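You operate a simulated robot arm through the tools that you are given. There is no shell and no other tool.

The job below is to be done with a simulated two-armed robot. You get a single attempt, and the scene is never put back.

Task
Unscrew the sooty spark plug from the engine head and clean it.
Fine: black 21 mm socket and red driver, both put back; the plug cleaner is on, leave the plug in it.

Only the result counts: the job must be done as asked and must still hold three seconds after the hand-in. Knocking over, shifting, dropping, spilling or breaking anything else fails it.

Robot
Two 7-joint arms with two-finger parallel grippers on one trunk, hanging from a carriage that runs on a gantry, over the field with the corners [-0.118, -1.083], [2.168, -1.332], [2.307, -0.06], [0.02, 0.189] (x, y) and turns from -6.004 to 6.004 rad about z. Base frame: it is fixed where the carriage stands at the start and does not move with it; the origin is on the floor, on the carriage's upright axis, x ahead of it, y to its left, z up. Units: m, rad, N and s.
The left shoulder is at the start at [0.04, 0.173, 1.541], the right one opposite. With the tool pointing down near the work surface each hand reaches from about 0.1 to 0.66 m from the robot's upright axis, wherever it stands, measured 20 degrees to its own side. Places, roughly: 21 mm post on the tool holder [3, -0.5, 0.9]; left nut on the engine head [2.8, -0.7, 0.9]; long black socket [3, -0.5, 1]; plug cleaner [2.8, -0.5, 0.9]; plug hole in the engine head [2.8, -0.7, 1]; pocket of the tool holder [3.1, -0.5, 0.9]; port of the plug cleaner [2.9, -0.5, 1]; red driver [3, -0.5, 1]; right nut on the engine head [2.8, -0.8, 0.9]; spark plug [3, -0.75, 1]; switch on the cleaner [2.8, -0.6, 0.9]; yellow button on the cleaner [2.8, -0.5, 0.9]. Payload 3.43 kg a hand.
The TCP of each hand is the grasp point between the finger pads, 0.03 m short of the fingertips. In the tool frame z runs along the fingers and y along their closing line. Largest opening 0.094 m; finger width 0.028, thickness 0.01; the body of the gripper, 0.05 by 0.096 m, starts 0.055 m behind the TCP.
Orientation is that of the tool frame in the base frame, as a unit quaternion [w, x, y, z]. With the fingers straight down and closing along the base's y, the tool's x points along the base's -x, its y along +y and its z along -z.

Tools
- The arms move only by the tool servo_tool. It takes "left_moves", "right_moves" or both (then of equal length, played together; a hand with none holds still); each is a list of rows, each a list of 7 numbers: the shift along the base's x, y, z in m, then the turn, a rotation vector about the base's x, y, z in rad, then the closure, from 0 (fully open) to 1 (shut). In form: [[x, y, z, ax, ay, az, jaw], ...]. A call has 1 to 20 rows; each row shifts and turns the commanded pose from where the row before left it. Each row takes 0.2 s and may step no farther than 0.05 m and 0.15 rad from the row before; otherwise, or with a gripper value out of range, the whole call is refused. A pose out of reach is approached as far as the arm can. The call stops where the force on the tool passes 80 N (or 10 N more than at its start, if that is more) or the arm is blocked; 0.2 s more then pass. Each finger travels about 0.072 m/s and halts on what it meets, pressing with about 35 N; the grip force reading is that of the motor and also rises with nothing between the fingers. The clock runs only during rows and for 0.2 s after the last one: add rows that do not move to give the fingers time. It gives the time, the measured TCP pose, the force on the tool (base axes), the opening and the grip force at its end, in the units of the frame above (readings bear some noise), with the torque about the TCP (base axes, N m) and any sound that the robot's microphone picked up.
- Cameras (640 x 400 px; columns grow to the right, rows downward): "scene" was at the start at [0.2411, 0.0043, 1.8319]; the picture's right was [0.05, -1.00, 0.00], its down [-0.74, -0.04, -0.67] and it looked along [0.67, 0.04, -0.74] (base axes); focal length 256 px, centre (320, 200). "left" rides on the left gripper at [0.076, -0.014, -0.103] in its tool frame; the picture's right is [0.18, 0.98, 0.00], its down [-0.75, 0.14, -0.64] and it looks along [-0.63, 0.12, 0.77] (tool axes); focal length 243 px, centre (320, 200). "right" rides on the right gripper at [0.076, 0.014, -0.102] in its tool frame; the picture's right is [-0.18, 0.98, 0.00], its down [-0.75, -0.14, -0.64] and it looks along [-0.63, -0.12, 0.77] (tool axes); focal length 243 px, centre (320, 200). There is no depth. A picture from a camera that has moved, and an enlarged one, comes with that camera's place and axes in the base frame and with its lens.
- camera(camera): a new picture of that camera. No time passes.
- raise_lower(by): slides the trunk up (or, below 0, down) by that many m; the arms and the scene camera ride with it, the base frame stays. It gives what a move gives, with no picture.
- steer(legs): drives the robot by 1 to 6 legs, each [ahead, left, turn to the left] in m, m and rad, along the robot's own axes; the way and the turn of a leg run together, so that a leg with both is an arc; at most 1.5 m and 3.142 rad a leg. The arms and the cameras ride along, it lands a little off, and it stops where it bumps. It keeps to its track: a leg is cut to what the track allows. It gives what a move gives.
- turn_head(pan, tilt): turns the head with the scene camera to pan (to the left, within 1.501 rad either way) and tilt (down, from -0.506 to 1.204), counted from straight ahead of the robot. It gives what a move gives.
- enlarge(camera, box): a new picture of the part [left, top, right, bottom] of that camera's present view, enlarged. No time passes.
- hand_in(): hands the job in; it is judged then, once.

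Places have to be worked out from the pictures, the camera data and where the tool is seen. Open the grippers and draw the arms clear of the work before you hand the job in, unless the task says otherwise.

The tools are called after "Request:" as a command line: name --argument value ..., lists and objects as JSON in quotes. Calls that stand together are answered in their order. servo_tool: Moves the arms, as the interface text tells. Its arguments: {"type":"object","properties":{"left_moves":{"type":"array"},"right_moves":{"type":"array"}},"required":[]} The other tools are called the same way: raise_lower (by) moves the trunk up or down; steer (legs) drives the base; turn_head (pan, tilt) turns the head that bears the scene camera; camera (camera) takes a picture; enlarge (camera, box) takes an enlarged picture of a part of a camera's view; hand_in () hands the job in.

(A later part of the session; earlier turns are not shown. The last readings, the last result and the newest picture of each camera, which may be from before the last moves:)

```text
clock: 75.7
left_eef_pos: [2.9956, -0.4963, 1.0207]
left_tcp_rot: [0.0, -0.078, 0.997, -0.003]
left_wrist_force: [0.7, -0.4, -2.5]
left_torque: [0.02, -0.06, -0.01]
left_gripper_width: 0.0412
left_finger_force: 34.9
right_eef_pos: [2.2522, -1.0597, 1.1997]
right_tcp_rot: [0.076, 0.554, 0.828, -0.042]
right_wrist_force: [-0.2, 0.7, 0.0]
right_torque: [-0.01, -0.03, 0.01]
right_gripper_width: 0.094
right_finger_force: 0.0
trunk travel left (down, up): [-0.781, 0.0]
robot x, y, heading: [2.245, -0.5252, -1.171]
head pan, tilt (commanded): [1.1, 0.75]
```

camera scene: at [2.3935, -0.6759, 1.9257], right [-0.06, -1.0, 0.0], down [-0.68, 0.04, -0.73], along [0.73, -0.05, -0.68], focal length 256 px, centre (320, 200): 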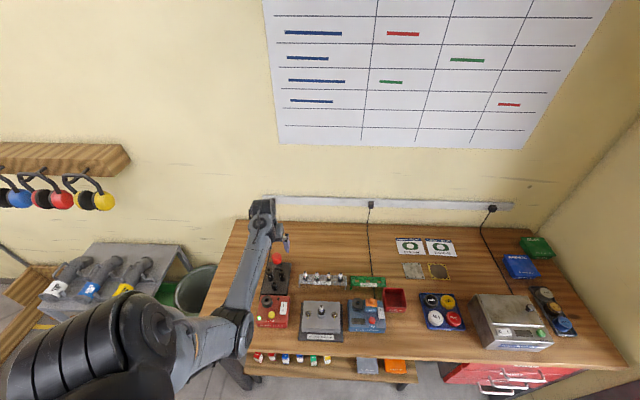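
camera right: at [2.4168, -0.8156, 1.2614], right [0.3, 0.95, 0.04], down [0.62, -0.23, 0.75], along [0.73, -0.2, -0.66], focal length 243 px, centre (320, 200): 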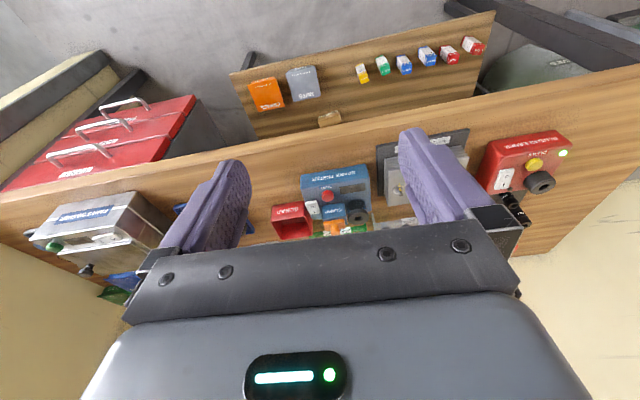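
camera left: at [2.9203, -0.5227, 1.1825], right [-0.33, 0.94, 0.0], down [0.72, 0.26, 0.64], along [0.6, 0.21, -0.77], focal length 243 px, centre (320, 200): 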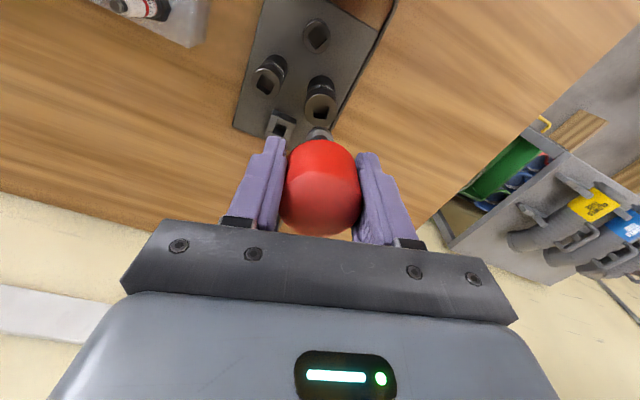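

Request:
servo_tool --left_moves '[[0, 0, -0.0015, 0, 0, 0, 1], [-0.0005, 0, -0.0015, 0, 0, 0, 1], [-0.001, 0, -0.0015, 0, 0, 0, 1], [-0.001, 0, -0.0015, 0, 0, 0, 1], [0, 0, 0, 0, 0, 0, 1]]'

```text
clock: 76.9
left_eef_pos: [2.9977, -0.4966, 1.0184]
left_tcp_rot: [0.002, -0.077, 0.997, -0.001]
left_wrist_force: [-10.7, 0.3, 40.6]
left_torque: [-0.03, 0.84, 0.04]
left_gripper_width: 0.0413
left_finger_force: 35.2
right_eef_pos: [2.2543, -1.0584, 1.2005]
right_tcp_rot: [0.076, 0.554, 0.828, -0.041]
right_wrist_force: [0.0, 0.0, -0.5]
right_torque: [-0.02, 0.0, 0.02]
right_gripper_width: 0.0938
right_finger_force: 0.0
trunk travel left (down, up): [-0.781, 0.0]
robot x, y, heading: [2.2462, -0.5251, -1.165]
head pan, tilt (commanded): [1.1, 0.75]
```

At 40 N with -11 N side load; I press further, drawing x back.

Request:
servo_tool --left_moves '[[-0.001, 0, -0.001, 0, 0, 0, 1], [-0.001, 0, -0.001, 0, 0, 0, 1], [-0.001, 0, -0.001, 0, 0, 0, 1], [-0.0005, 0, -0.001, 0, 0, 0, 1], [0, 0, 0, 0, 0, 0, 1]]'

```text
clock: 78.1
left_eef_pos: [2.9987, -0.4951, 1.016]
left_tcp_rot: [0.006, -0.077, 0.997, -0.001]
left_wrist_force: [-4.5, -0.9, 54.7]
left_torque: [-0.02, 0.23, -0.01]
left_gripper_width: 0.0416
left_finger_force: 35.2
right_eef_pos: [2.2558, -1.058, 1.1999]
right_tcp_rot: [0.077, 0.553, 0.829, -0.041]
right_wrist_force: [0.1, 0.4, -0.2]
right_torque: [0.02, 0.0, 0.01]
right_gripper_width: 0.0941
right_finger_force: 0.0
trunk travel left (down, up): [-0.781, 0.0]
robot x, y, heading: [2.2486, -0.5235, -1.165]
head pan, tilt (commanded): [1.1, 0.75]
```

No click at 55 N and the knob may start slipping in the pads, so brute force isn't the answer. I look closely at the pressed state.

Request:
enlarge --camera "left" --box '[295, 95, 345, 145]'

Request:
enlarge --camera "scene" --box '[268, 255, 288, 280]'

```text
8.00 times, centred on (320, 120) of left
camera zoom: at [2.9234, -0.5211, 1.1189], right [-0.33, 0.94, -0.01], down [0.71, 0.26, 0.65], along [0.61, 0.21, -0.76], focal length 1941 px, centre (320, 840)
```

zoom: 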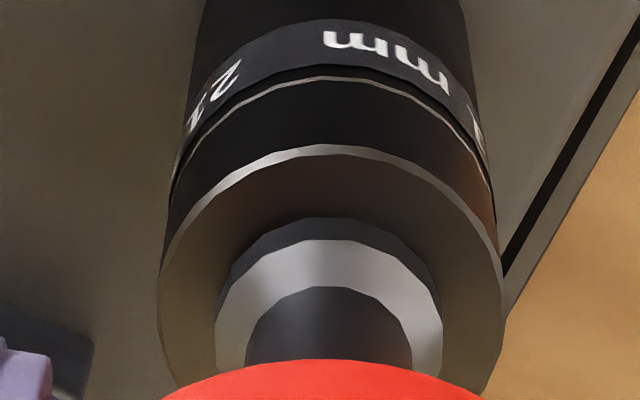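

```text
16.00 times, centred on (278, 268) of scene
camera zoom: at [2.3947, -0.676, 1.9264], right [-0.06, -1.0, 0.0], down [-0.68, 0.04, -0.73], along [0.73, -0.05, -0.68], focal length 4092 px, centre (992, -880)
```

zoom: 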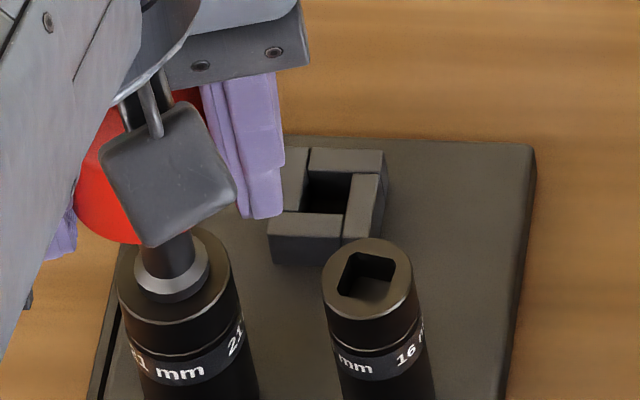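

The driver has tilted a few degrees in the pads under side load. I relieve the load, leave the tip in the socket's square, and open the gripper so the driver drops and self-aligns there; then I can regrip it straight.

Request:
servo_tool --left_moves '[[0.0015, 0, 0.002, 0, 0, 0, 1], [0.0015, 0, 0.002, 0, 0, 0, 1], [0.0015, 0, 0.002, 0, 0, 0, 1], [0.0015, 0, 0.002, 0, 0, 0, 1], [0, 0, 0.001, 0, 0, 0, 1], [0, 0, 0, 0, 0, 0, 1]]'

Request:
enlarge --camera "left" --box '[280, 90, 360, 190]'

```text
clock: 79.5
left_eef_pos: [2.9944, -0.4956, 1.0179]
left_tcp_rot: [-0.002, -0.078, 0.997, -0.001]
left_wrist_force: [2.6, -0.1, -2.2]
left_torque: [0.05, -0.21, 0.0]
left_gripper_width: 0.0413
left_finger_force: 35.2
right_eef_pos: [2.2517, -1.0595, 1.1988]
right_tcp_rot: [0.075, 0.554, 0.828, -0.043]
right_wrist_force: [0.6, -0.7, 0.3]
right_torque: [0.0, -0.02, 0.0]
right_gripper_width: 0.0942
right_finger_force: 0.1
trunk travel left (down, up): [-0.781, 0.0]
robot x, y, heading: [2.247, -0.5223, -1.166]
head pan, tilt (commanded): [1.1, 0.75]
```

```text
4.00 times, centred on (320, 140) of left
camera zoom: at [2.9212, -0.5216, 1.1215], right [-0.33, 0.94, 0.0], down [0.73, 0.26, 0.64], along [0.6, 0.21, -0.77], focal length 970 px, centre (320, 440)
```

zoom: 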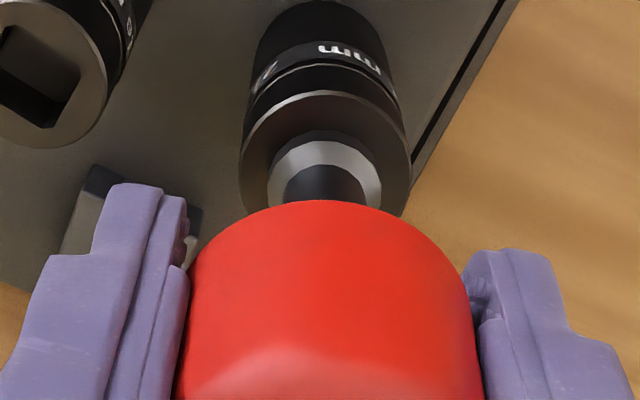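

The load is gone. I open the jaws slowly to let the driver settle in the socket.

Request:
servo_tool --left_moves '[[0, 0, 0, 0, 0, 0, 0.54], [0, 0, 0, 0, 0, 0, 0.5], [0, 0, 0, 0, 0, 0, 0.45], [0, 0, 0, 0, 0, 0, 0.4], [0, 0, 0, 0, 0, 0, 0.3], [0, 0, 0, 0, 0, 0, 0.3]]'

Request:
enlarge --camera "left" --box '[270, 90, 370, 240]'

Request:
enlarge --camera "scene" --box '[260, 235, 300, 285]'

```text
clock: 80.9
left_eef_pos: [2.9958, -0.4956, 1.0195]
left_tcp_rot: [0.0, -0.078, 0.997, -0.001]
left_wrist_force: [-0.8, -0.4, -1.0]
left_torque: [0.0, -0.02, 0.0]
left_gripper_width: 0.066
left_finger_force: 0.0
right_eef_pos: [2.2524, -1.0584, 1.2007]
right_tcp_rot: [0.076, 0.554, 0.828, -0.043]
right_wrist_force: [-0.2, 0.6, 0.1]
right_torque: [0.05, 0.0, 0.05]
right_gripper_width: 0.0938
right_finger_force: 0.1
trunk travel left (down, up): [-0.781, 0.0]
robot x, y, heading: [2.2438, -0.5223, -1.163]
head pan, tilt (commanded): [1.1, 0.75]
```

```text
2.67 times, centred on (320, 165) of left
camera zoom: at [2.9222, -0.5217, 1.1227], right [-0.33, 0.94, 0.0], down [0.72, 0.26, 0.64], along [0.61, 0.21, -0.77], focal length 647 px, centre (320, 293)
```

zoom: 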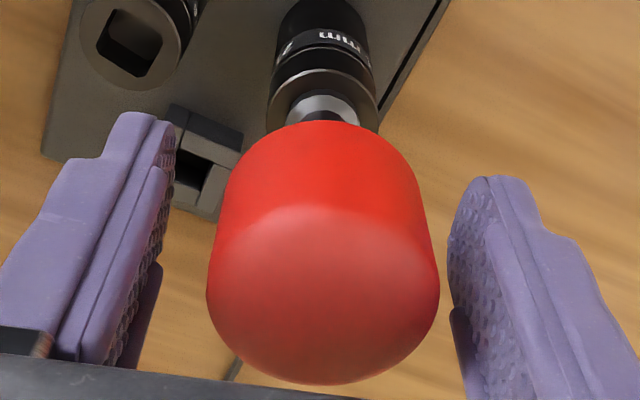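

```text
8.00 times, centred on (280, 260) of scene
camera zoom: at [2.3935, -0.6759, 1.9257], right [-0.06, -1.0, 0.0], down [-0.68, 0.04, -0.73], along [0.73, -0.05, -0.68], focal length 2046 px, centre (640, -280)
```

zoom: 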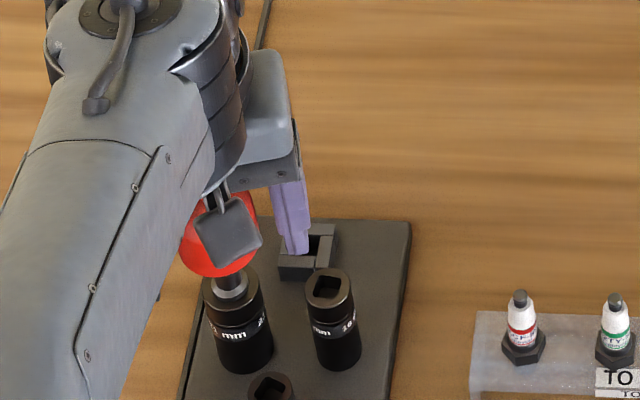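

The driver stands upright in the socket. I recentre the hand ~1.5 mm back, regrip, press lightly, and then lift to test.

Request:
servo_tool --left_moves '[[-0.0008, 0, 0, 0, 0, 0, 0.3], [-0.0007, 0, 0, 0, 0, 0, 0.4], [0, 0, 0, 0, 0, 0, 0.6], [0, 0, 0, 0, 0, 0, 0.8], [0, 0, 0, 0, 0, 0, 1], [0, 0, 0, 0, 0, 0, 1], [0, 0, 0, 0, 0, 0, 1]]'

Request:
enlarge --camera "left" --box '[270, 90, 370, 240]'

```text
clock: 82.5
left_eef_pos: [2.9954, -0.4964, 1.0202]
left_tcp_rot: [0.0, -0.078, 0.997, -0.001]
left_wrist_force: [0.6, 1.0, -0.3]
left_torque: [0.05, 0.05, 0.05]
left_gripper_width: 0.0411
left_finger_force: 34.6
right_eef_pos: [2.2526, -1.0587, 1.1998]
right_tcp_rot: [0.076, 0.553, 0.828, -0.042]
right_wrist_force: [0.2, -0.3, -0.5]
right_torque: [-0.03, 0.0, 0.0]
right_gripper_width: 0.0938
right_finger_force: 0.1
trunk travel left (down, up): [-0.781, 0.0]
robot x, y, heading: [2.2458, -0.5254, -1.161]
head pan, tilt (commanded): [1.1, 0.75]
```

```text
2.67 times, centred on (320, 165) of left
camera zoom: at [2.9205, -0.5217, 1.1227], right [-0.33, 0.94, 0.0], down [0.72, 0.26, 0.64], along [0.6, 0.21, -0.77], focal length 647 px, centre (320, 293)
```

zoom: 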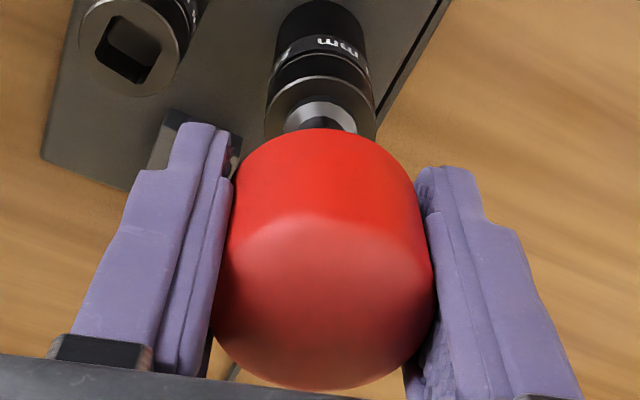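

Regripped straight (41.1 mm). I lift slowly 10 mm to test whether the socket follows.

Request:
servo_tool --left_moves '[[0, 0, 0.001, 0, 0, 0, 1], [0, 0, 0.0015, 0, 0, 0, 1], [0, 0, 0.0015, 0, 0, 0, 1], [0, 0, 0.002, 0, 0, 0, 1], [0, 0, 0.002, 0, 0, 0, 1], [0, 0, 0.002, 0, 0, 0, 1], [0, 0, 0, 0, 0, 0, 1]]'

Request:
enlarge --camera "left" --box '[290, 80, 350, 140]'

Request:
enlarge --camera "scene" --box '[265, 245, 295, 285]'

```text
clock: 84.1
left_eef_pos: [2.9947, -0.4965, 1.0289]
left_tcp_rot: [0.0, -0.077, 0.997, 0.0]
left_wrist_force: [-0.5, 0.5, -1.8]
left_torque: [0.0, 0.01, -0.05]
left_gripper_width: 0.041
left_finger_force: 34.8
right_eef_pos: [2.253, -1.0596, 1.1995]
right_tcp_rot: [0.076, 0.554, 0.828, -0.042]
right_wrist_force: [0.0, 0.6, -0.9]
right_torque: [-0.03, 0.0, -0.02]
right_gripper_width: 0.0938
right_finger_force: 0.1
trunk travel left (down, up): [-0.781, 0.0]
robot x, y, heading: [2.2475, -0.5246, -1.16]
head pan, tilt (commanded): [1.1, 0.75]
```

```text
6.67 times, centred on (320, 110) of left
camera zoom: at [2.9203, -0.5216, 1.1328], right [-0.33, 0.94, 0.0], down [0.72, 0.26, 0.64], along [0.6, 0.21, -0.77], focal length 1618 px, centre (320, 800)
```

zoom: 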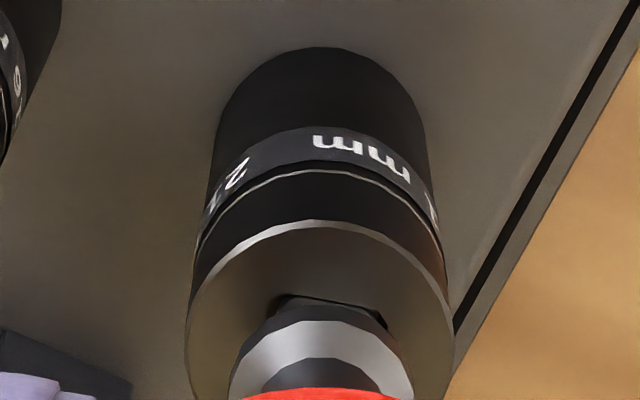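

```text
10.00 times, centred on (280, 265) of scene
camera zoom: at [2.3934, -0.676, 1.9257], right [-0.06, -1.0, 0.0], down [-0.68, 0.04, -0.73], along [0.73, -0.05, -0.68], focal length 2557 px, centre (720, -450)
```

zoom: 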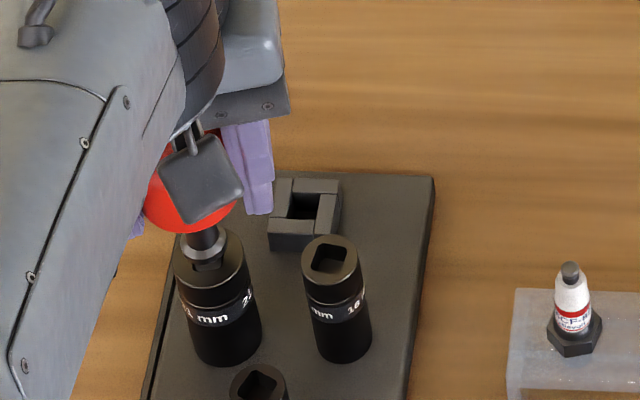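

It stayed on the post again with no press. Now with the driver straight and coaxial, I lower and press properly with matched x compensation so the side load stays small.

Request:
servo_tool --left_moves '[[0, 0, -0.002, 0, 0, 0, 1], [0, 0, -0.003, 0, 0, 0, 1], [0, 0, -0.003, 0, 0, 0, 1], [0, 0, -0.001, 0, 0, 0, 1], [-0.0008, 0, -0.001, 0, 0, 0, 1], [-0.0009, 0, -0.001, 0, 0, 0, 1], [-0.0009, 0, -0.001, 0, 0, 0, 1], [-0.0009, 0, -0.001, 0, 0, 0, 1], [0, 0, 0, 0, 0, 0, 1]]'

```text
clock: 86.1
left_eef_pos: [2.9926, -0.4963, 1.0191]
left_tcp_rot: [0.001, -0.077, 0.997, -0.001]
left_wrist_force: [-5.4, -0.1, 24.4]
left_torque: [0.01, 0.31, 0.02]
left_gripper_width: 0.0413
left_finger_force: 34.7
right_eef_pos: [2.2539, -1.059, 1.1995]
right_tcp_rot: [0.077, 0.554, 0.828, -0.042]
right_wrist_force: [-0.4, 0.4, 0.6]
right_torque: [0.0, 0.01, 0.01]
right_gripper_width: 0.0941
right_finger_force: 0.1
trunk travel left (down, up): [-0.781, 0.0]
robot x, y, heading: [2.2455, -0.5212, -1.166]
head pan, tilt (commanded): [1.1, 0.75]
```

Now 24 N with friction-like side load only. I check the picture of this seated state.

Request:
enlarge --camera "left" --box '[290, 80, 350, 140]'

Request:
enlarge --camera "scene" --box '[268, 250, 288, 275]'

```text
6.67 times, centred on (320, 110) of left
camera zoom: at [2.9197, -0.5214, 1.1223], right [-0.33, 0.94, 0.0], down [0.72, 0.26, 0.64], along [0.61, 0.21, -0.77], focal length 1618 px, centre (320, 800)
```

zoom: 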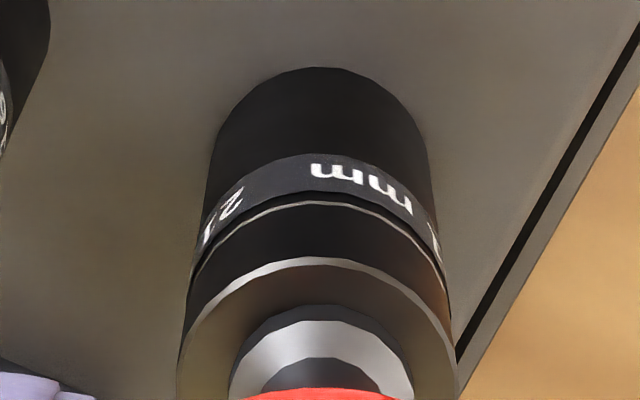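

```text
16.00 times, centred on (278, 262) of scene
camera zoom: at [2.3938, -0.6759, 1.9262], right [-0.06, -1.0, 0.0], down [-0.68, 0.04, -0.73], along [0.73, -0.05, -0.68], focal length 4092 px, centre (992, -800)
```

zoom: 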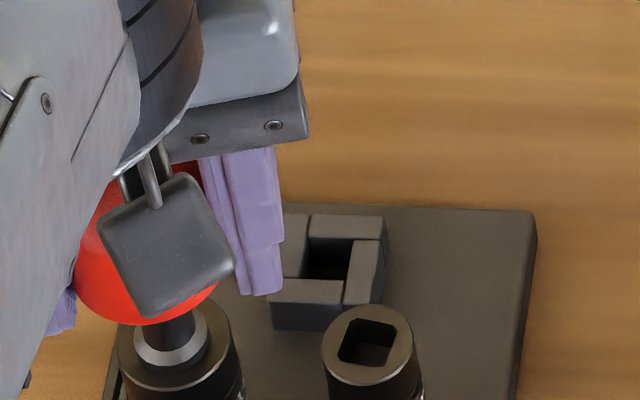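

The driver appears ~1 mm off to +y within the hole's play. I shift -1 mm in y under light load, then rock the yaw a little both ways, listening for a click and reading the torque.

Request:
servo_tool --left_moves '[[0.001, 0, 0.0015, 0, 0, 0, 1], [0.001, -0.0005, 0.0005, 0, 0, 0, 1], [0, -0.0005, 0, 0, 0, 0, 1], [0, 0, 0, 0, 0, 0.03, 1], [0, 0, 0, 0, 0, 0.03, 1], [0, 0, 0, 0, 0, 0.02, 1], [0, 0, 0, 0, 0, 0, 1]]'

```text
clock: 87.7
left_eef_pos: [2.9942, -0.4949, 1.0192]
left_tcp_rot: [0.001, -0.118, 0.993, -0.001]
left_wrist_force: [-0.1, 2.9, 11.9]
left_torque: [0.22, 0.0, -0.01]
left_gripper_width: 0.0413
left_finger_force: 34.9
right_eef_pos: [2.2526, -1.0596, 1.1996]
right_tcp_rot: [0.076, 0.554, 0.828, -0.042]
right_wrist_force: [0.4, 0.5, -0.1]
right_torque: [0.0, 0.01, 0.01]
right_gripper_width: 0.0941
right_finger_force: 0.0
trunk travel left (down, up): [-0.781, 0.0]
robot x, y, heading: [2.2477, -0.5235, -1.162]
head pan, tilt (commanded): [1.1, 0.75]
```

No yaw torque after +0.08 rad; I check whether the socket turned with the driver.

Request:
enlarge --camera "left" --box '[290, 80, 350, 140]'

Request:
enlarge --camera "scene" --box '[268, 250, 288, 285]'

```text
6.67 times, centred on (320, 110) of left
camera zoom: at [2.9224, -0.5278, 1.1224], right [-0.41, 0.91, 0.0], down [0.7, 0.31, 0.64], along [0.59, 0.26, -0.77], focal length 1618 px, centre (320, 800)
```

zoom: 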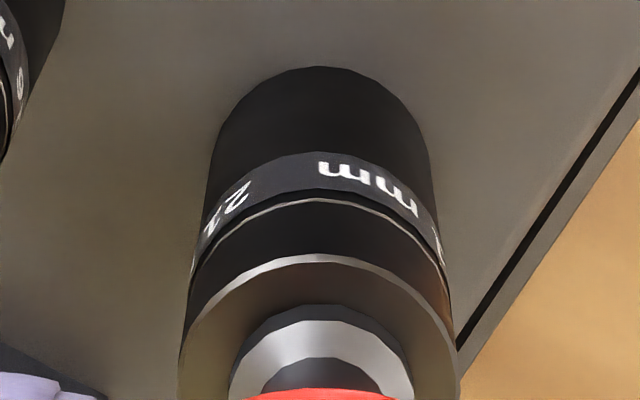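

```text
11.43 times, centred on (278, 268) of scene
camera zoom: at [2.3938, -0.6758, 1.9257], right [-0.06, -1.0, 0.0], down [-0.68, 0.04, -0.73], along [0.73, -0.05, -0.68], focal length 2923 px, centre (800, -571)
```

zoom: 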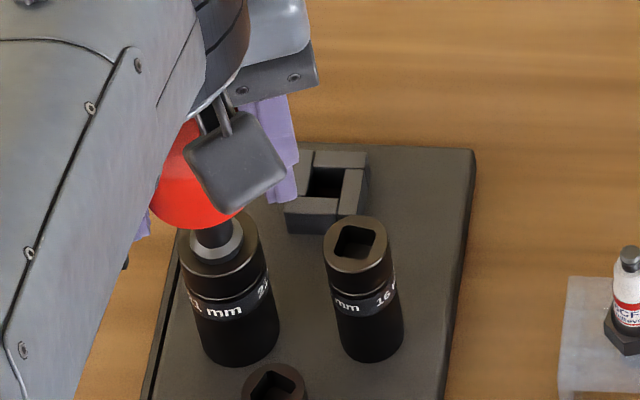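

Now both views show the driver coaxial within ~0.5 mm. I turn yaw back a little and press again, compensating in x and slightly in y, to about 45 N.

Request:
servo_tool --left_moves '[[0, 0, 0, 0, 0, -0.03, 1], [0, 0, 0, 0, 0, -0.03, 1], [-0.0009, -0.0002, -0.001, 0, 0, 0, 1], [-0.0009, -0.0002, -0.001, 0, 0, 0, 1], [-0.0009, -0.0002, -0.001, 0, 0, 0, 1], [-0.0009, -0.0002, -0.001, 0, 0, 0, 1], [-0.0009, -0.0002, -0.001, 0, 0, 0, 1], [0, 0, 0, 0, 0, 0, 1]]'

```text
clock: 89.5
left_eef_pos: [2.9953, -0.4975, 1.0185]
left_tcp_rot: [0.005, -0.088, 0.996, -0.002]
left_wrist_force: [-8.4, 3.3, 50.3]
left_torque: [0.26, 0.57, 0.0]
left_gripper_width: 0.0413
left_finger_force: 35.2
right_eef_pos: [2.2563, -1.0586, 1.1996]
right_tcp_rot: [0.076, 0.553, 0.829, -0.04]
right_wrist_force: [0.8, -0.3, -0.3]
right_torque: [0.01, -0.01, 0.0]
right_gripper_width: 0.0939
right_finger_force: 0.1
trunk travel left (down, up): [-0.781, 0.0]
robot x, y, heading: [2.2453, -0.528, -1.167]
head pan, tilt (commanded): [1.1, 0.75]
```

50 N pressed, no click reported. I relieve and lift 12 mm to test once more.

Request:
servo_tool --left_moves '[[0.0015, 0.0003, 0.002, 0, 0, 0, 1], [0.0015, 0.0004, 0.002, 0, 0, 0, 1], [0.0015, 0.0003, 0.002, 0, 0, 0, 1], [0, 0, 0.002, 0, 0, 0, 1], [0, 0, 0.002, 0, 0, 0, 1], [0, 0, 0.003, 0, 0, 0, 1], [0, 0, 0.003, 0, 0, 0, 1], [0, 0, 0, 0, 0, 0, 1]]'

Request:
enlarge --camera "left" --box '[280, 70, 360, 150]'

Request:
enlarge --camera "scene" --box '[268, 250, 288, 285]'

```text
clock: 91.3
left_eef_pos: [2.9926, -0.4979, 1.0291]
left_tcp_rot: [-0.001, -0.087, 0.996, -0.001]
left_wrist_force: [-0.3, 0.3, -1.7]
left_torque: [-0.02, 0.02, -0.03]
left_gripper_width: 0.041
left_finger_force: 34.7
right_eef_pos: [2.2527, -1.059, 1.1993]
right_tcp_rot: [0.077, 0.554, 0.828, -0.042]
right_wrist_force: [0.5, 0.1, 0.6]
right_torque: [-0.03, -0.04, 0.0]
right_gripper_width: 0.0941
right_finger_force: 0.1
trunk travel left (down, up): [-0.781, 0.0]
robot x, y, heading: [2.2431, -0.524, -1.165]
head pan, tilt (commanded): [1.1, 0.75]
```

```text
5.00 times, centred on (320, 110) of left
camera zoom: at [2.919, -0.5247, 1.1326], right [-0.35, 0.94, 0.0], down [0.72, 0.27, 0.64], along [0.6, 0.22, -0.77], focal length 1213 px, centre (320, 650)
```

zoom: 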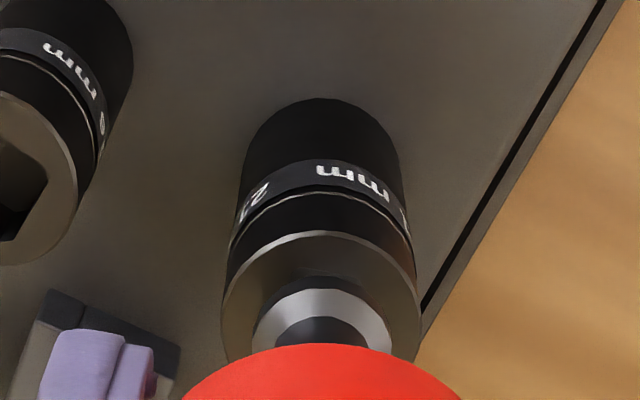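

```text
11.43 times, centred on (278, 268) of scene
camera zoom: at [2.3934, -0.676, 1.9257], right [-0.06, -1.0, 0.0], down [-0.68, 0.04, -0.73], along [0.73, -0.05, -0.68], focal length 2923 px, centre (800, -571)
```

zoom: 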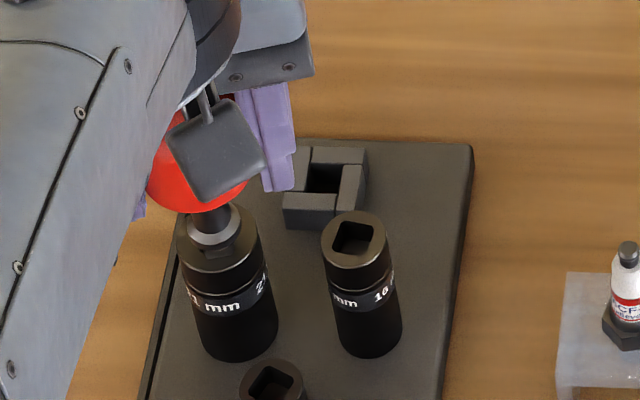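

The socket has not risen at all; the fit is loose with no catch, so the driver evidently does not carry the socket. New plan: put the driver back in its pocket, carry the socket to the plug with the fingers, then bring the driver to turn it. I lift clear first.

Request:
servo_tool --left_moves '[[0, 0, 0.005, 0, 0, 0, 1], [0, 0, 0.01, 0, 0, 0, 1], [0, 0, 0.012, 0, 0, 0, 1], [0, 0, 0.012, 0, 0, 0, 1], [0, 0, 0.01, 0, 0, 0, 1], [0.006, -0.003, 0.002, 0, 0, -0.03, 1], [0.01, -0.005, 0, 0, 0, -0.05, 1], [0.01, -0.006, 0, 0, 0, -0.05, 1], [0.01, -0.006, 0, 0, 0, -0.05, 1], [0.01, -0.005, 0, 0, 0, -0.05, 1], [0.006, -0.003, 0, 0, 0, -0.03, 1], [0.003, -0.0015, 0, 0, 0, -0.02, 1], [0, 0, 0, 0, 0, 0, 1], [0, 0, 0, 0, 0, 0, 1]]'

Request:
enlarge --camera "left" --box '[270, 60, 370, 160]'

Request:
enlarge --camera "scene" --box '[265, 230, 305, 280]'

```text
clock: 94.3
left_eef_pos: [3.0471, -0.5257, 1.0805]
left_tcp_rot: [0.0, 0.052, 0.999, -0.001]
left_wrist_force: [-0.2, -0.3, -2.1]
left_torque: [-0.02, -0.01, 0.02]
left_gripper_width: 0.0413
left_finger_force: 35.5
right_eef_pos: [2.2516, -1.0599, 1.1997]
right_tcp_rot: [0.075, 0.554, 0.828, -0.042]
right_wrist_force: [-0.3, -0.2, 0.1]
right_torque: [-0.02, 0.01, 0.04]
right_gripper_width: 0.094
right_finger_force: 0.0
trunk travel left (down, up): [-0.781, 0.0]
robot x, y, heading: [2.2477, -0.5208, -1.161]
head pan, tilt (commanded): [1.1, 0.75]
```

```text
4.00 times, centred on (320, 110) of left
camera zoom: at [2.9698, -0.5323, 1.1837], right [-0.08, 1.0, 0.0], down [0.76, 0.06, 0.64], along [0.64, 0.05, -0.77], focal length 970 px, centre (320, 560)
```

zoom: 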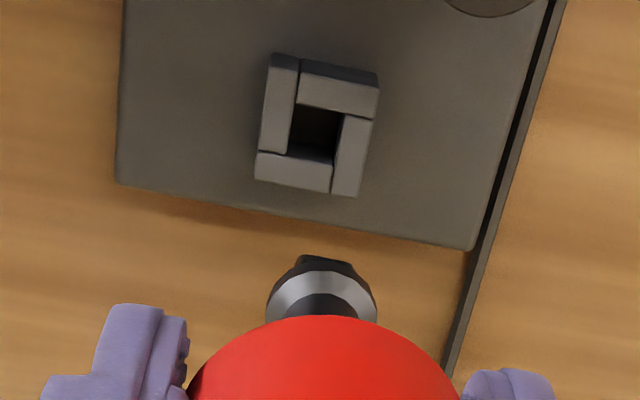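

```text
8.00 times, centred on (285, 255) of scene
camera zoom: at [2.3934, -0.6759, 1.9257], right [-0.06, -1.0, 0.0], down [-0.68, 0.04, -0.73], along [0.73, -0.05, -0.68], focal length 2046 px, centre (600, -240)
```

zoom: 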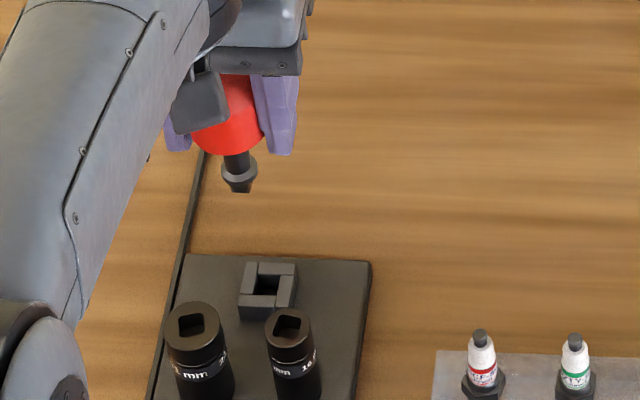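

I zoom on the driver's tip now that it hangs free against the light wood, to understand its shape and any tilt.

Request:
enlarge --camera "scene" --box '[278, 240, 293, 258]'

Request:
enlarge --camera "left" --box '[300, 110, 345, 145]'

```text
16.00 times, centred on (286, 249) of scene
camera zoom: at [2.3934, -0.6759, 1.9257], right [-0.06, -1.0, 0.0], down [-0.68, 0.04, -0.73], along [0.73, -0.05, -0.68], focal length 4092 px, centre (872, -584)
```

zoom: 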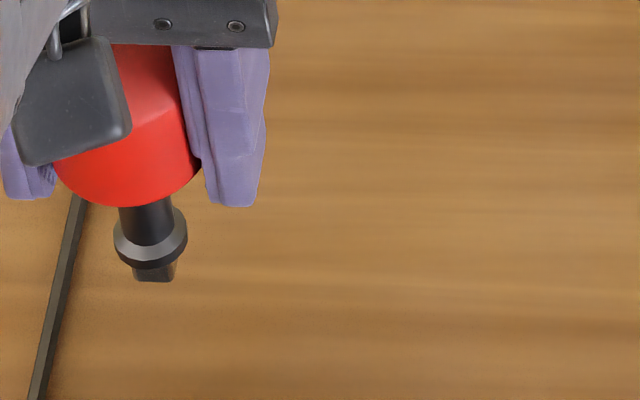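

```text
11.43 times, centred on (322, 128) of left
camera zoom: at [2.9698, -0.5323, 1.1837], right [-0.08, 1.0, 0.0], down [0.76, 0.06, 0.64], along [0.64, 0.05, -0.77], focal length 2773 px, centre (291, 1029)
```

zoom: 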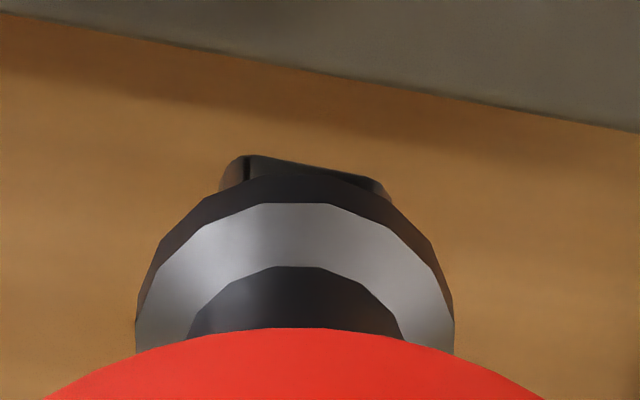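

The driver hangs vertical with its square ~4° clockwise of the tool. I turn +0.05 rad, move to [3.048, -0.5275] and lower to ~15 mm above the pocket to compare.

Request:
servo_tool --left_moves '[[0.0005, -0.001, -0.004, 0, 0, 0.02, 1], [0.0005, -0.0008, -0.008, 0, 0, 0.03, 1], [0, 0, -0.01, 0, 0, 0, 1], [0, 0, -0.012, 0, 0, 0, 1], [0, 0, -0.012, 0, 0, 0, 1], [0, 0, -0.012, 0, 0, 0, 1], [0, 0, -0.01, 0, 0, 0, 1], [0, 0, -0.008, 0, 0, 0, 1], [0, 0, -0.004, 0, 0, 0, 1], [0, 0, 0, 0, 0, 0, 1], [0, 0, 0, 0, 0, 0, 1]]'

Request:
enlarge --camera "left" --box '[285, 85, 355, 155]'

Request:
enlarge --camera "scene" --box '[275, 240, 300, 272]'

```text
clock: 96.7
left_eef_pos: [3.0423, -0.522, 1.0131]
left_tcp_rot: [0.0, 0.027, 1.0, -0.002]
left_wrist_force: [0.4, -0.5, -1.4]
left_torque: [-0.02, 0.01, 0.04]
left_gripper_width: 0.0411
left_finger_force: 35.5
left hand out of reach, approached as far as the arm can: row 7, 8
right_eef_pos: [2.252, -1.0596, 1.2001]
right_tcp_rot: [0.075, 0.554, 0.828, -0.043]
right_wrist_force: [-0.6, 0.2, -0.8]
right_torque: [-0.01, 0.0, 0.01]
right_gripper_width: 0.0939
right_finger_force: 0.0
trunk travel left (down, up): [-0.781, 0.0]
robot x, y, heading: [2.2485, -0.526, -1.161]
head pan, tilt (commanded): [1.1, 0.75]
```

```text
5.71 times, centred on (320, 120) of left
camera zoom: at [2.9648, -0.5322, 1.116], right [-0.13, 0.99, 0.0], down [0.76, 0.1, 0.64], along [0.64, 0.08, -0.77], focal length 1386 px, centre (320, 657)
```

zoom: 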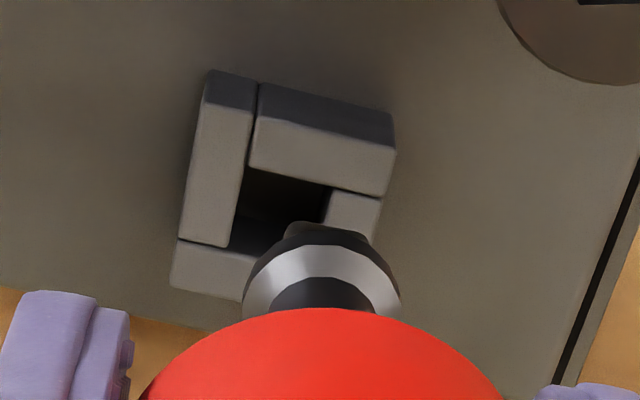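

```text
12.50 times, centred on (288, 256) of scene
camera zoom: at [2.3934, -0.6759, 1.9257], right [-0.06, -1.0, 0.0], down [-0.68, 0.04, -0.73], along [0.73, -0.05, -0.68], focal length 3197 px, centre (726, -500)
```

zoom: 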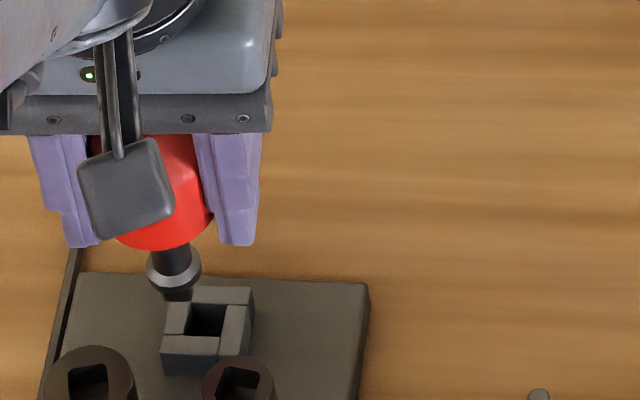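

The arm ran out of reach low with the trunk high. I go back up to z≈1.08 and will lower with the trunk instead.

Request:
servo_tool --left_moves '[[0, 0, 0.005, 0, 0, 0, 1], [0, 0, 0.01, 0, 0, 0, 1], [0, 0, 0.012, 0, 0, 0, 1], [0, 0, 0.012, 0, 0, 0, 1], [0, 0, 0.012, 0, 0, 0, 1], [0, 0, 0.01, 0, 0, 0, 1], [0, 0, 0.005, 0, 0, 0, 1], [0, 0, 0, 0, 0, 0, 1]]'

```text
clock: 98.5
left_eef_pos: [3.0449, -0.5237, 1.078]
left_tcp_rot: [-0.001, 0.027, 1.0, -0.001]
left_wrist_force: [-0.2, -0.4, -1.4]
left_torque: [0.0, 0.0, 0.03]
left_gripper_width: 0.0412
left_finger_force: 34.8
right_eef_pos: [2.2524, -1.0598, 1.1998]
right_tcp_rot: [0.076, 0.554, 0.828, -0.042]
right_wrist_force: [-0.4, -0.1, -0.6]
right_torque: [0.03, -0.02, 0.0]
right_gripper_width: 0.094
right_finger_force: 0.0
trunk travel left (down, up): [-0.781, 0.0]
robot x, y, heading: [2.2443, -0.5265, -1.163]
head pan, tilt (commanded): [1.1, 0.75]
```

Now I shift to [3.048, -0.5275] and lower the trunk 0.075 m, then compare tip and pocket.

Request:
servo_tool --left_moves '[[0.0015, -0.0019, 0, 0, 0, 0, 1], [0.0016, -0.0019, 0, 0, 0, 0, 1], [0, 0, 0, 0, 0, 0, 1]]'

Request:
raise_lower --by -0.075

Request:
enlarge --camera "left" --box '[285, 85, 355, 155]'

Request:
enlarge --camera "scene" --box '[275, 210, 300, 242]'

```text
clock: 99.3
left_eef_pos: [3.0478, -0.528, 1.078]
left_tcp_rot: [-0.002, 0.028, 1.0, -0.001]
left_wrist_force: [0.1, -0.5, -1.0]
left_torque: [0.0, 0.01, 0.0]
left_gripper_width: 0.0414
left_finger_force: 34.9
right_eef_pos: [2.2529, -1.0593, 1.1988]
right_tcp_rot: [0.076, 0.554, 0.828, -0.042]
right_wrist_force: [0.1, -0.5, -0.3]
right_torque: [-0.01, -0.05, -0.04]
right_gripper_width: 0.094
right_finger_force: 0.0
trunk travel left (down, up): [-0.781, 0.0]
robot x, y, heading: [2.2477, -0.5271, -1.163]
head pan, tilt (commanded): [1.1, 0.75]
```

```text
clock: 100.5
left_eef_pos: [3.0468, -0.5283, 1.0044]
left_tcp_rot: [0.0, 0.027, 1.0, -0.002]
left_wrist_force: [-1.2, 1.5, -1.7]
left_torque: [0.0, 0.04, -0.03]
left_gripper_width: 0.0411
left_finger_force: 34.7
right_eef_pos: [2.2533, -1.0597, 1.1247]
right_tcp_rot: [0.075, 0.554, 0.828, -0.042]
right_wrist_force: [-0.2, 0.0, -0.1]
right_torque: [-0.01, 0.01, -0.01]
right_gripper_width: 0.0941
right_finger_force: 0.0
trunk travel left (down, up): [-0.706, 0.075]
robot x, y, heading: [2.2431, -0.5238, -1.161]
head pan, tilt (commanded): [1.1, 0.75]
```

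```text
5.71 times, centred on (320, 120) of left
camera zoom: at [2.9697, -0.5377, 1.1068], right [-0.13, 0.99, 0.0], down [0.76, 0.1, 0.64], along [0.64, 0.08, -0.77], focal length 1386 px, centre (320, 657)
```

zoom: 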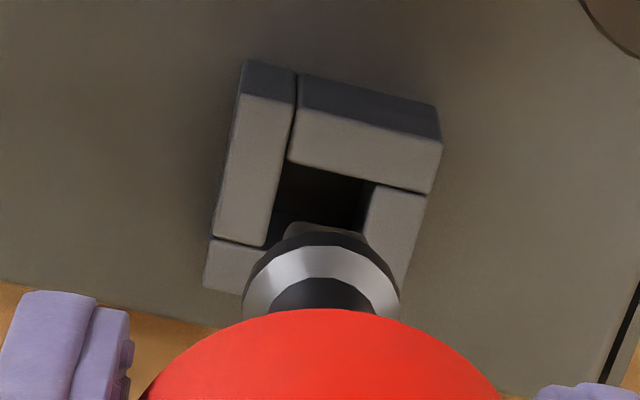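

```text
12.50 times, centred on (288, 226) of scene
camera zoom: at [2.3935, -0.676, 1.8507], right [-0.06, -1.0, 0.0], down [-0.68, 0.04, -0.73], along [0.73, -0.05, -0.68], focal length 3197 px, centre (726, -125)
```

zoom: 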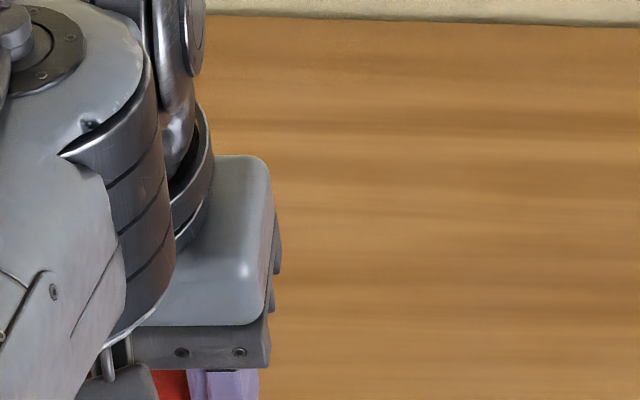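

The pocket hole is ~2.4 mm further out than the driver's axis, laterally aligned. I shift that much and lower slowly into the pocket.

Request:
servo_tool --left_moves '[[0.0012, 0, 0, 0, 0, 0, 1], [0.0012, 0.0001, -0.002, 0, 0, 0, 1], [0, 0, -0.004, 0, 0, 0, 1], [0, 0, -0.004, 0, 0, 0, 1], [0, 0, -0.003, 0, 0, 0, 1], [0, 0, -0.002, 0, 0, 0, 1], [0, 0, -0.002, 0, 0, 0, 1], [0, 0, 0, 0, 0, 0, 1]]'

Request:
enlarge --camera "left" --box '[285, 85, 355, 155]'

```text
clock: 102.2
left_eef_pos: [3.0502, -0.5285, 0.9857]
left_tcp_rot: [0.0, 0.027, 1.0, -0.001]
left_wrist_force: [-0.3, -0.4, -1.8]
left_torque: [-0.01, -0.03, -0.03]
left_gripper_width: 0.0409
left_finger_force: 34.4
right_eef_pos: [2.2524, -1.0584, 1.1241]
right_tcp_rot: [0.075, 0.554, 0.828, -0.043]
right_wrist_force: [0.5, 0.3, 0.3]
right_torque: [0.0, 0.01, -0.01]
right_gripper_width: 0.094
right_finger_force: 0.0
trunk travel left (down, up): [-0.706, 0.075]
robot x, y, heading: [2.2449, -0.5259, -1.165]
head pan, tilt (commanded): [1.1, 0.75]
```

```text
5.71 times, centred on (320, 120) of left
camera zoom: at [2.9721, -0.5373, 1.0899], right [-0.13, 0.99, 0.0], down [0.76, 0.1, 0.64], along [0.64, 0.08, -0.77], focal length 1386 px, centre (320, 657)
```

zoom: 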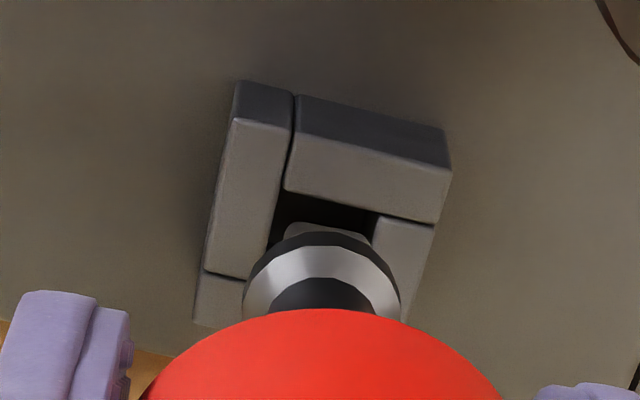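

Tip is at the pocket mouth without contact; continue down slowly.

Request:
servo_tool --left_moves '[[0, 0, -0.002, 0, 0, 0, 1], [0, 0, -0.002, 0, 0, 0, 1], [0, 0, -0.002, 0, 0, 0, 1], [0, 0, -0.002, 0, 0, 0, 1], [0, 0, -0.002, 0, 0, 0, 1], [0, 0, -0.002, 0, 0, 0, 1], [0, 0, 0, 0, 0, 0, 1]]'

Request:
enlarge --camera "left" --box '[285, 85, 355, 155]'

```text
clock: 103.8
left_eef_pos: [3.05, -0.5286, 0.9742]
left_tcp_rot: [0.0, 0.027, 1.0, -0.001]
left_wrist_force: [0.9, 0.5, -1.0]
left_torque: [0.05, -0.09, 0.02]
left_gripper_width: 0.0413
left_finger_force: 34.9
right_eef_pos: [2.2533, -1.0585, 1.1249]
right_tcp_rot: [0.076, 0.553, 0.828, -0.043]
right_wrist_force: [0.1, 0.6, -0.6]
right_torque: [-0.01, 0.02, 0.02]
right_gripper_width: 0.0938
right_finger_force: 0.0
trunk travel left (down, up): [-0.706, 0.075]
robot x, y, heading: [2.2465, -0.5266, -1.161]
head pan, tilt (commanded): [1.1, 0.75]
```

```text
5.71 times, centred on (320, 120) of left
camera zoom: at [2.9721, -0.5378, 1.0777], right [-0.13, 0.99, 0.0], down [0.76, 0.1, 0.64], along [0.64, 0.08, -0.77], focal length 1386 px, centre (320, 657)
```

zoom: 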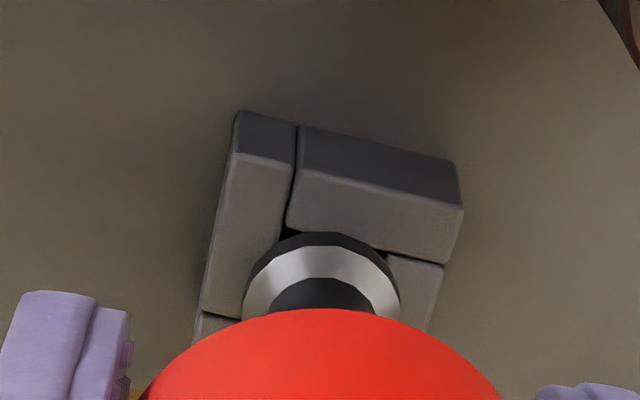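

Nearly seated. I lower the last 4 mm until light contact, then open the jaws slowly.

Request:
servo_tool --left_moves '[[0, 0, -0.0015, 0, 0, 0, 1], [0, 0, -0.0015, 0, 0, 0, 1], [0, 0, -0.001, 0, 0, 0, 1], [0, 0, 0, 0, 0, 0, 1]]'

```text
clock: 104.8
left_eef_pos: [3.0499, -0.5287, 0.9691]
left_tcp_rot: [0.0, 0.027, 1.0, -0.001]
left_wrist_force: [0.5, -0.1, -1.8]
left_torque: [0.04, -0.07, -0.01]
left_gripper_width: 0.0412
left_finger_force: 35.1
right_eef_pos: [2.2524, -1.0596, 1.1242]
right_tcp_rot: [0.076, 0.553, 0.828, -0.042]
right_wrist_force: [-0.4, -0.4, 0.1]
right_torque: [0.02, 0.0, 0.0]
right_gripper_width: 0.0941
right_finger_force: 0.1
trunk travel left (down, up): [-0.706, 0.075]
robot x, y, heading: [2.2448, -0.5255, -1.159]
head pan, tilt (commanded): [1.1, 0.75]
```

Almost at the original grasp height; 1.5 mm more, then release slowly.

Request:
servo_tool --left_moves '[[0, 0, -0.001, 0, 0, 0, 1], [0, 0, -0.0005, 0, 0, 0, 1], [0, 0, 0, 0, 0, 0, 1], [0, 0, 0, 0, 0, 0, 0.55], [0, 0, 0, 0, 0, 0, 0.5], [0, 0, 0, 0, 0, 0, 0.45], [0, 0, 0, 0, 0, 0, 0.35], [0, 0, 0, 0, 0, 0, 0.2], [0, 0, 0, 0, 0, 0, 0.1], [0, 0, 0, 0, 0, 0, 0.1]]'

Request:
enlarge --camera "left" --box '[260, 90, 380, 240]'

```text
clock: 107.0
left_eef_pos: [3.0499, -0.5281, 0.9692]
left_tcp_rot: [0.0, 0.027, 1.0, -0.002]
left_wrist_force: [0.6, 0.8, -0.3]
left_torque: [-0.01, 0.03, 0.01]
left_gripper_width: 0.0845
left_finger_force: 0.1
right_eef_pos: [2.252, -1.0595, 1.1248]
right_tcp_rot: [0.075, 0.553, 0.828, -0.043]
right_wrist_force: [0.4, 0.4, -0.3]
right_torque: [0.04, -0.02, -0.04]
right_gripper_width: 0.0939
right_finger_force: 0.1
trunk travel left (down, up): [-0.706, 0.075]
robot x, y, heading: [2.2453, -0.521, -1.163]
head pan, tilt (commanded): [1.1, 0.75]
```

```text
2.67 times, centred on (320, 165) of left
camera zoom: at [2.9721, -0.5375, 1.0723], right [-0.13, 0.99, 0.0], down [0.76, 0.1, 0.64], along [0.64, 0.08, -0.77], focal length 647 px, centre (320, 293)
```

zoom: 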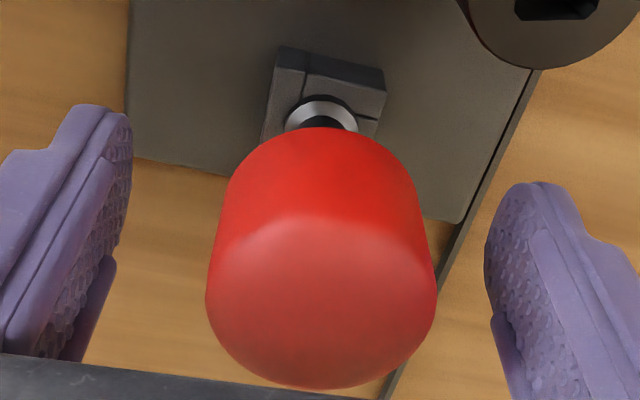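

The driver is back upright in its pocket. I raise the trunk so the fingers clear the knob, then move over the 21 mm socket, turning so the fingers come down in the free directions between its neighbours.

Request:
raise_lower --by 0.075

Request:
servo_tool --left_moves '[[0, 0, 0.005, 0, 0, 0, 0.1], [0, 0, 0.01, 0, 0, 0, 0.1], [0, 0, 0.01, 0, 0, 0.05, 0.1], [-0.005, 0.003, 0, 0, 0, 0.1, 0.1], [-0.008, 0.005, 0, 0, 0, 0.12, 0.1], [-0.01, 0.006, 0, 0, 0, 0.12, 0.1], [-0.01, 0.006, 0, 0, 0, 0.12, 0.1], [-0.01, 0.006, 0, 0, 0, 0.12, 0.1], [-0.007, 0.004, 0, 0, 0, 0.12, 0.1], [-0.004, 0.001, 0, 0, 0, 0.12, 0.1], [0, 0, 0, 0, 0, 0.12, 0.1], [0, 0, 0, 0, 0, 0.1, 0.1], [0, 0, 0, 0, 0, 0, 0.1], [0, 0, 0, 0, 0, 0, 0.1]]'

Request:
enlarge --camera "left" --box '[260, 50, 380, 190]'

Request:
enlarge --camera "scene" --box '[245, 220, 315, 290]'

```text
clock: 108.2
left_eef_pos: [3.0495, -0.5274, 1.0437]
left_tcp_rot: [-0.001, 0.027, 1.0, -0.001]
left_wrist_force: [0.7, -0.5, -0.9]
left_torque: [0.03, -0.02, 0.0]
left_gripper_width: 0.0844
left_finger_force: 0.1
right_eef_pos: [2.2517, -1.0596, 1.1993]
right_tcp_rot: [0.075, 0.554, 0.828, -0.042]
right_wrist_force: [0.3, 0.1, 0.5]
right_torque: [0.02, -0.02, -0.01]
right_gripper_width: 0.0937
right_finger_force: 0.0
trunk travel left (down, up): [-0.781, 0.0]
robot x, y, heading: [2.2487, -0.5217, -1.167]
head pan, tilt (commanded): [1.1, 0.75]
```

```text
clock: 111.2
left_eef_pos: [2.9962, -0.4971, 1.0695]
left_tcp_rot: [0.0, -0.496, 0.869, -0.001]
left_wrist_force: [-0.5, -1.3, 0.4]
left_torque: [0.01, -0.02, -0.02]
left_gripper_width: 0.0846
left_finger_force: 0.0
right_eef_pos: [2.2523, -1.0597, 1.1996]
right_tcp_rot: [0.076, 0.554, 0.828, -0.042]
right_wrist_force: [0.1, -0.3, 0.5]
right_torque: [0.03, -0.01, 0.02]
right_gripper_width: 0.0939
right_finger_force: 0.1
trunk travel left (down, up): [-0.781, 0.0]
robot x, y, heading: [2.246, -0.5257, -1.162]
head pan, tilt (commanded): [1.1, 0.75]
```

```text
2.86 times, centred on (320, 120) of left
camera zoom: at [2.9681, -0.5694, 1.1722], right [-0.94, 0.34, 0.0], down [0.26, 0.72, 0.64], along [0.22, 0.6, -0.77], focal length 693 px, centre (320, 429)
```

zoom: 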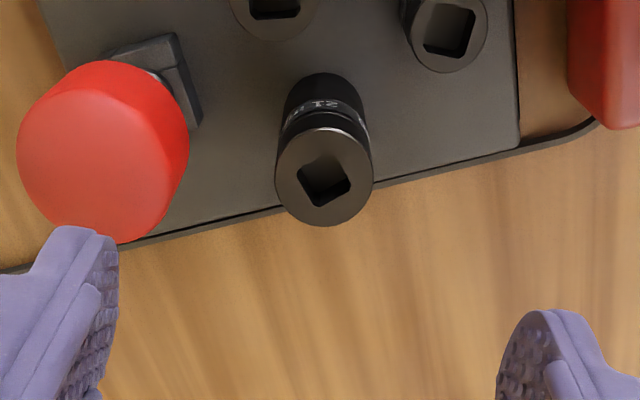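

```text
5.71 times, centred on (280, 255) of scene
camera zoom: at [2.3935, -0.6759, 1.9257], right [-0.06, -1.0, 0.0], down [-0.68, 0.04, -0.73], along [0.73, -0.05, -0.68], focal length 1461 px, centre (549, -114)
```

zoom: 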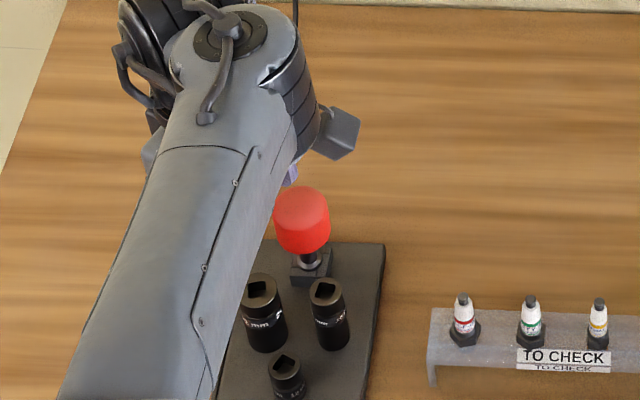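

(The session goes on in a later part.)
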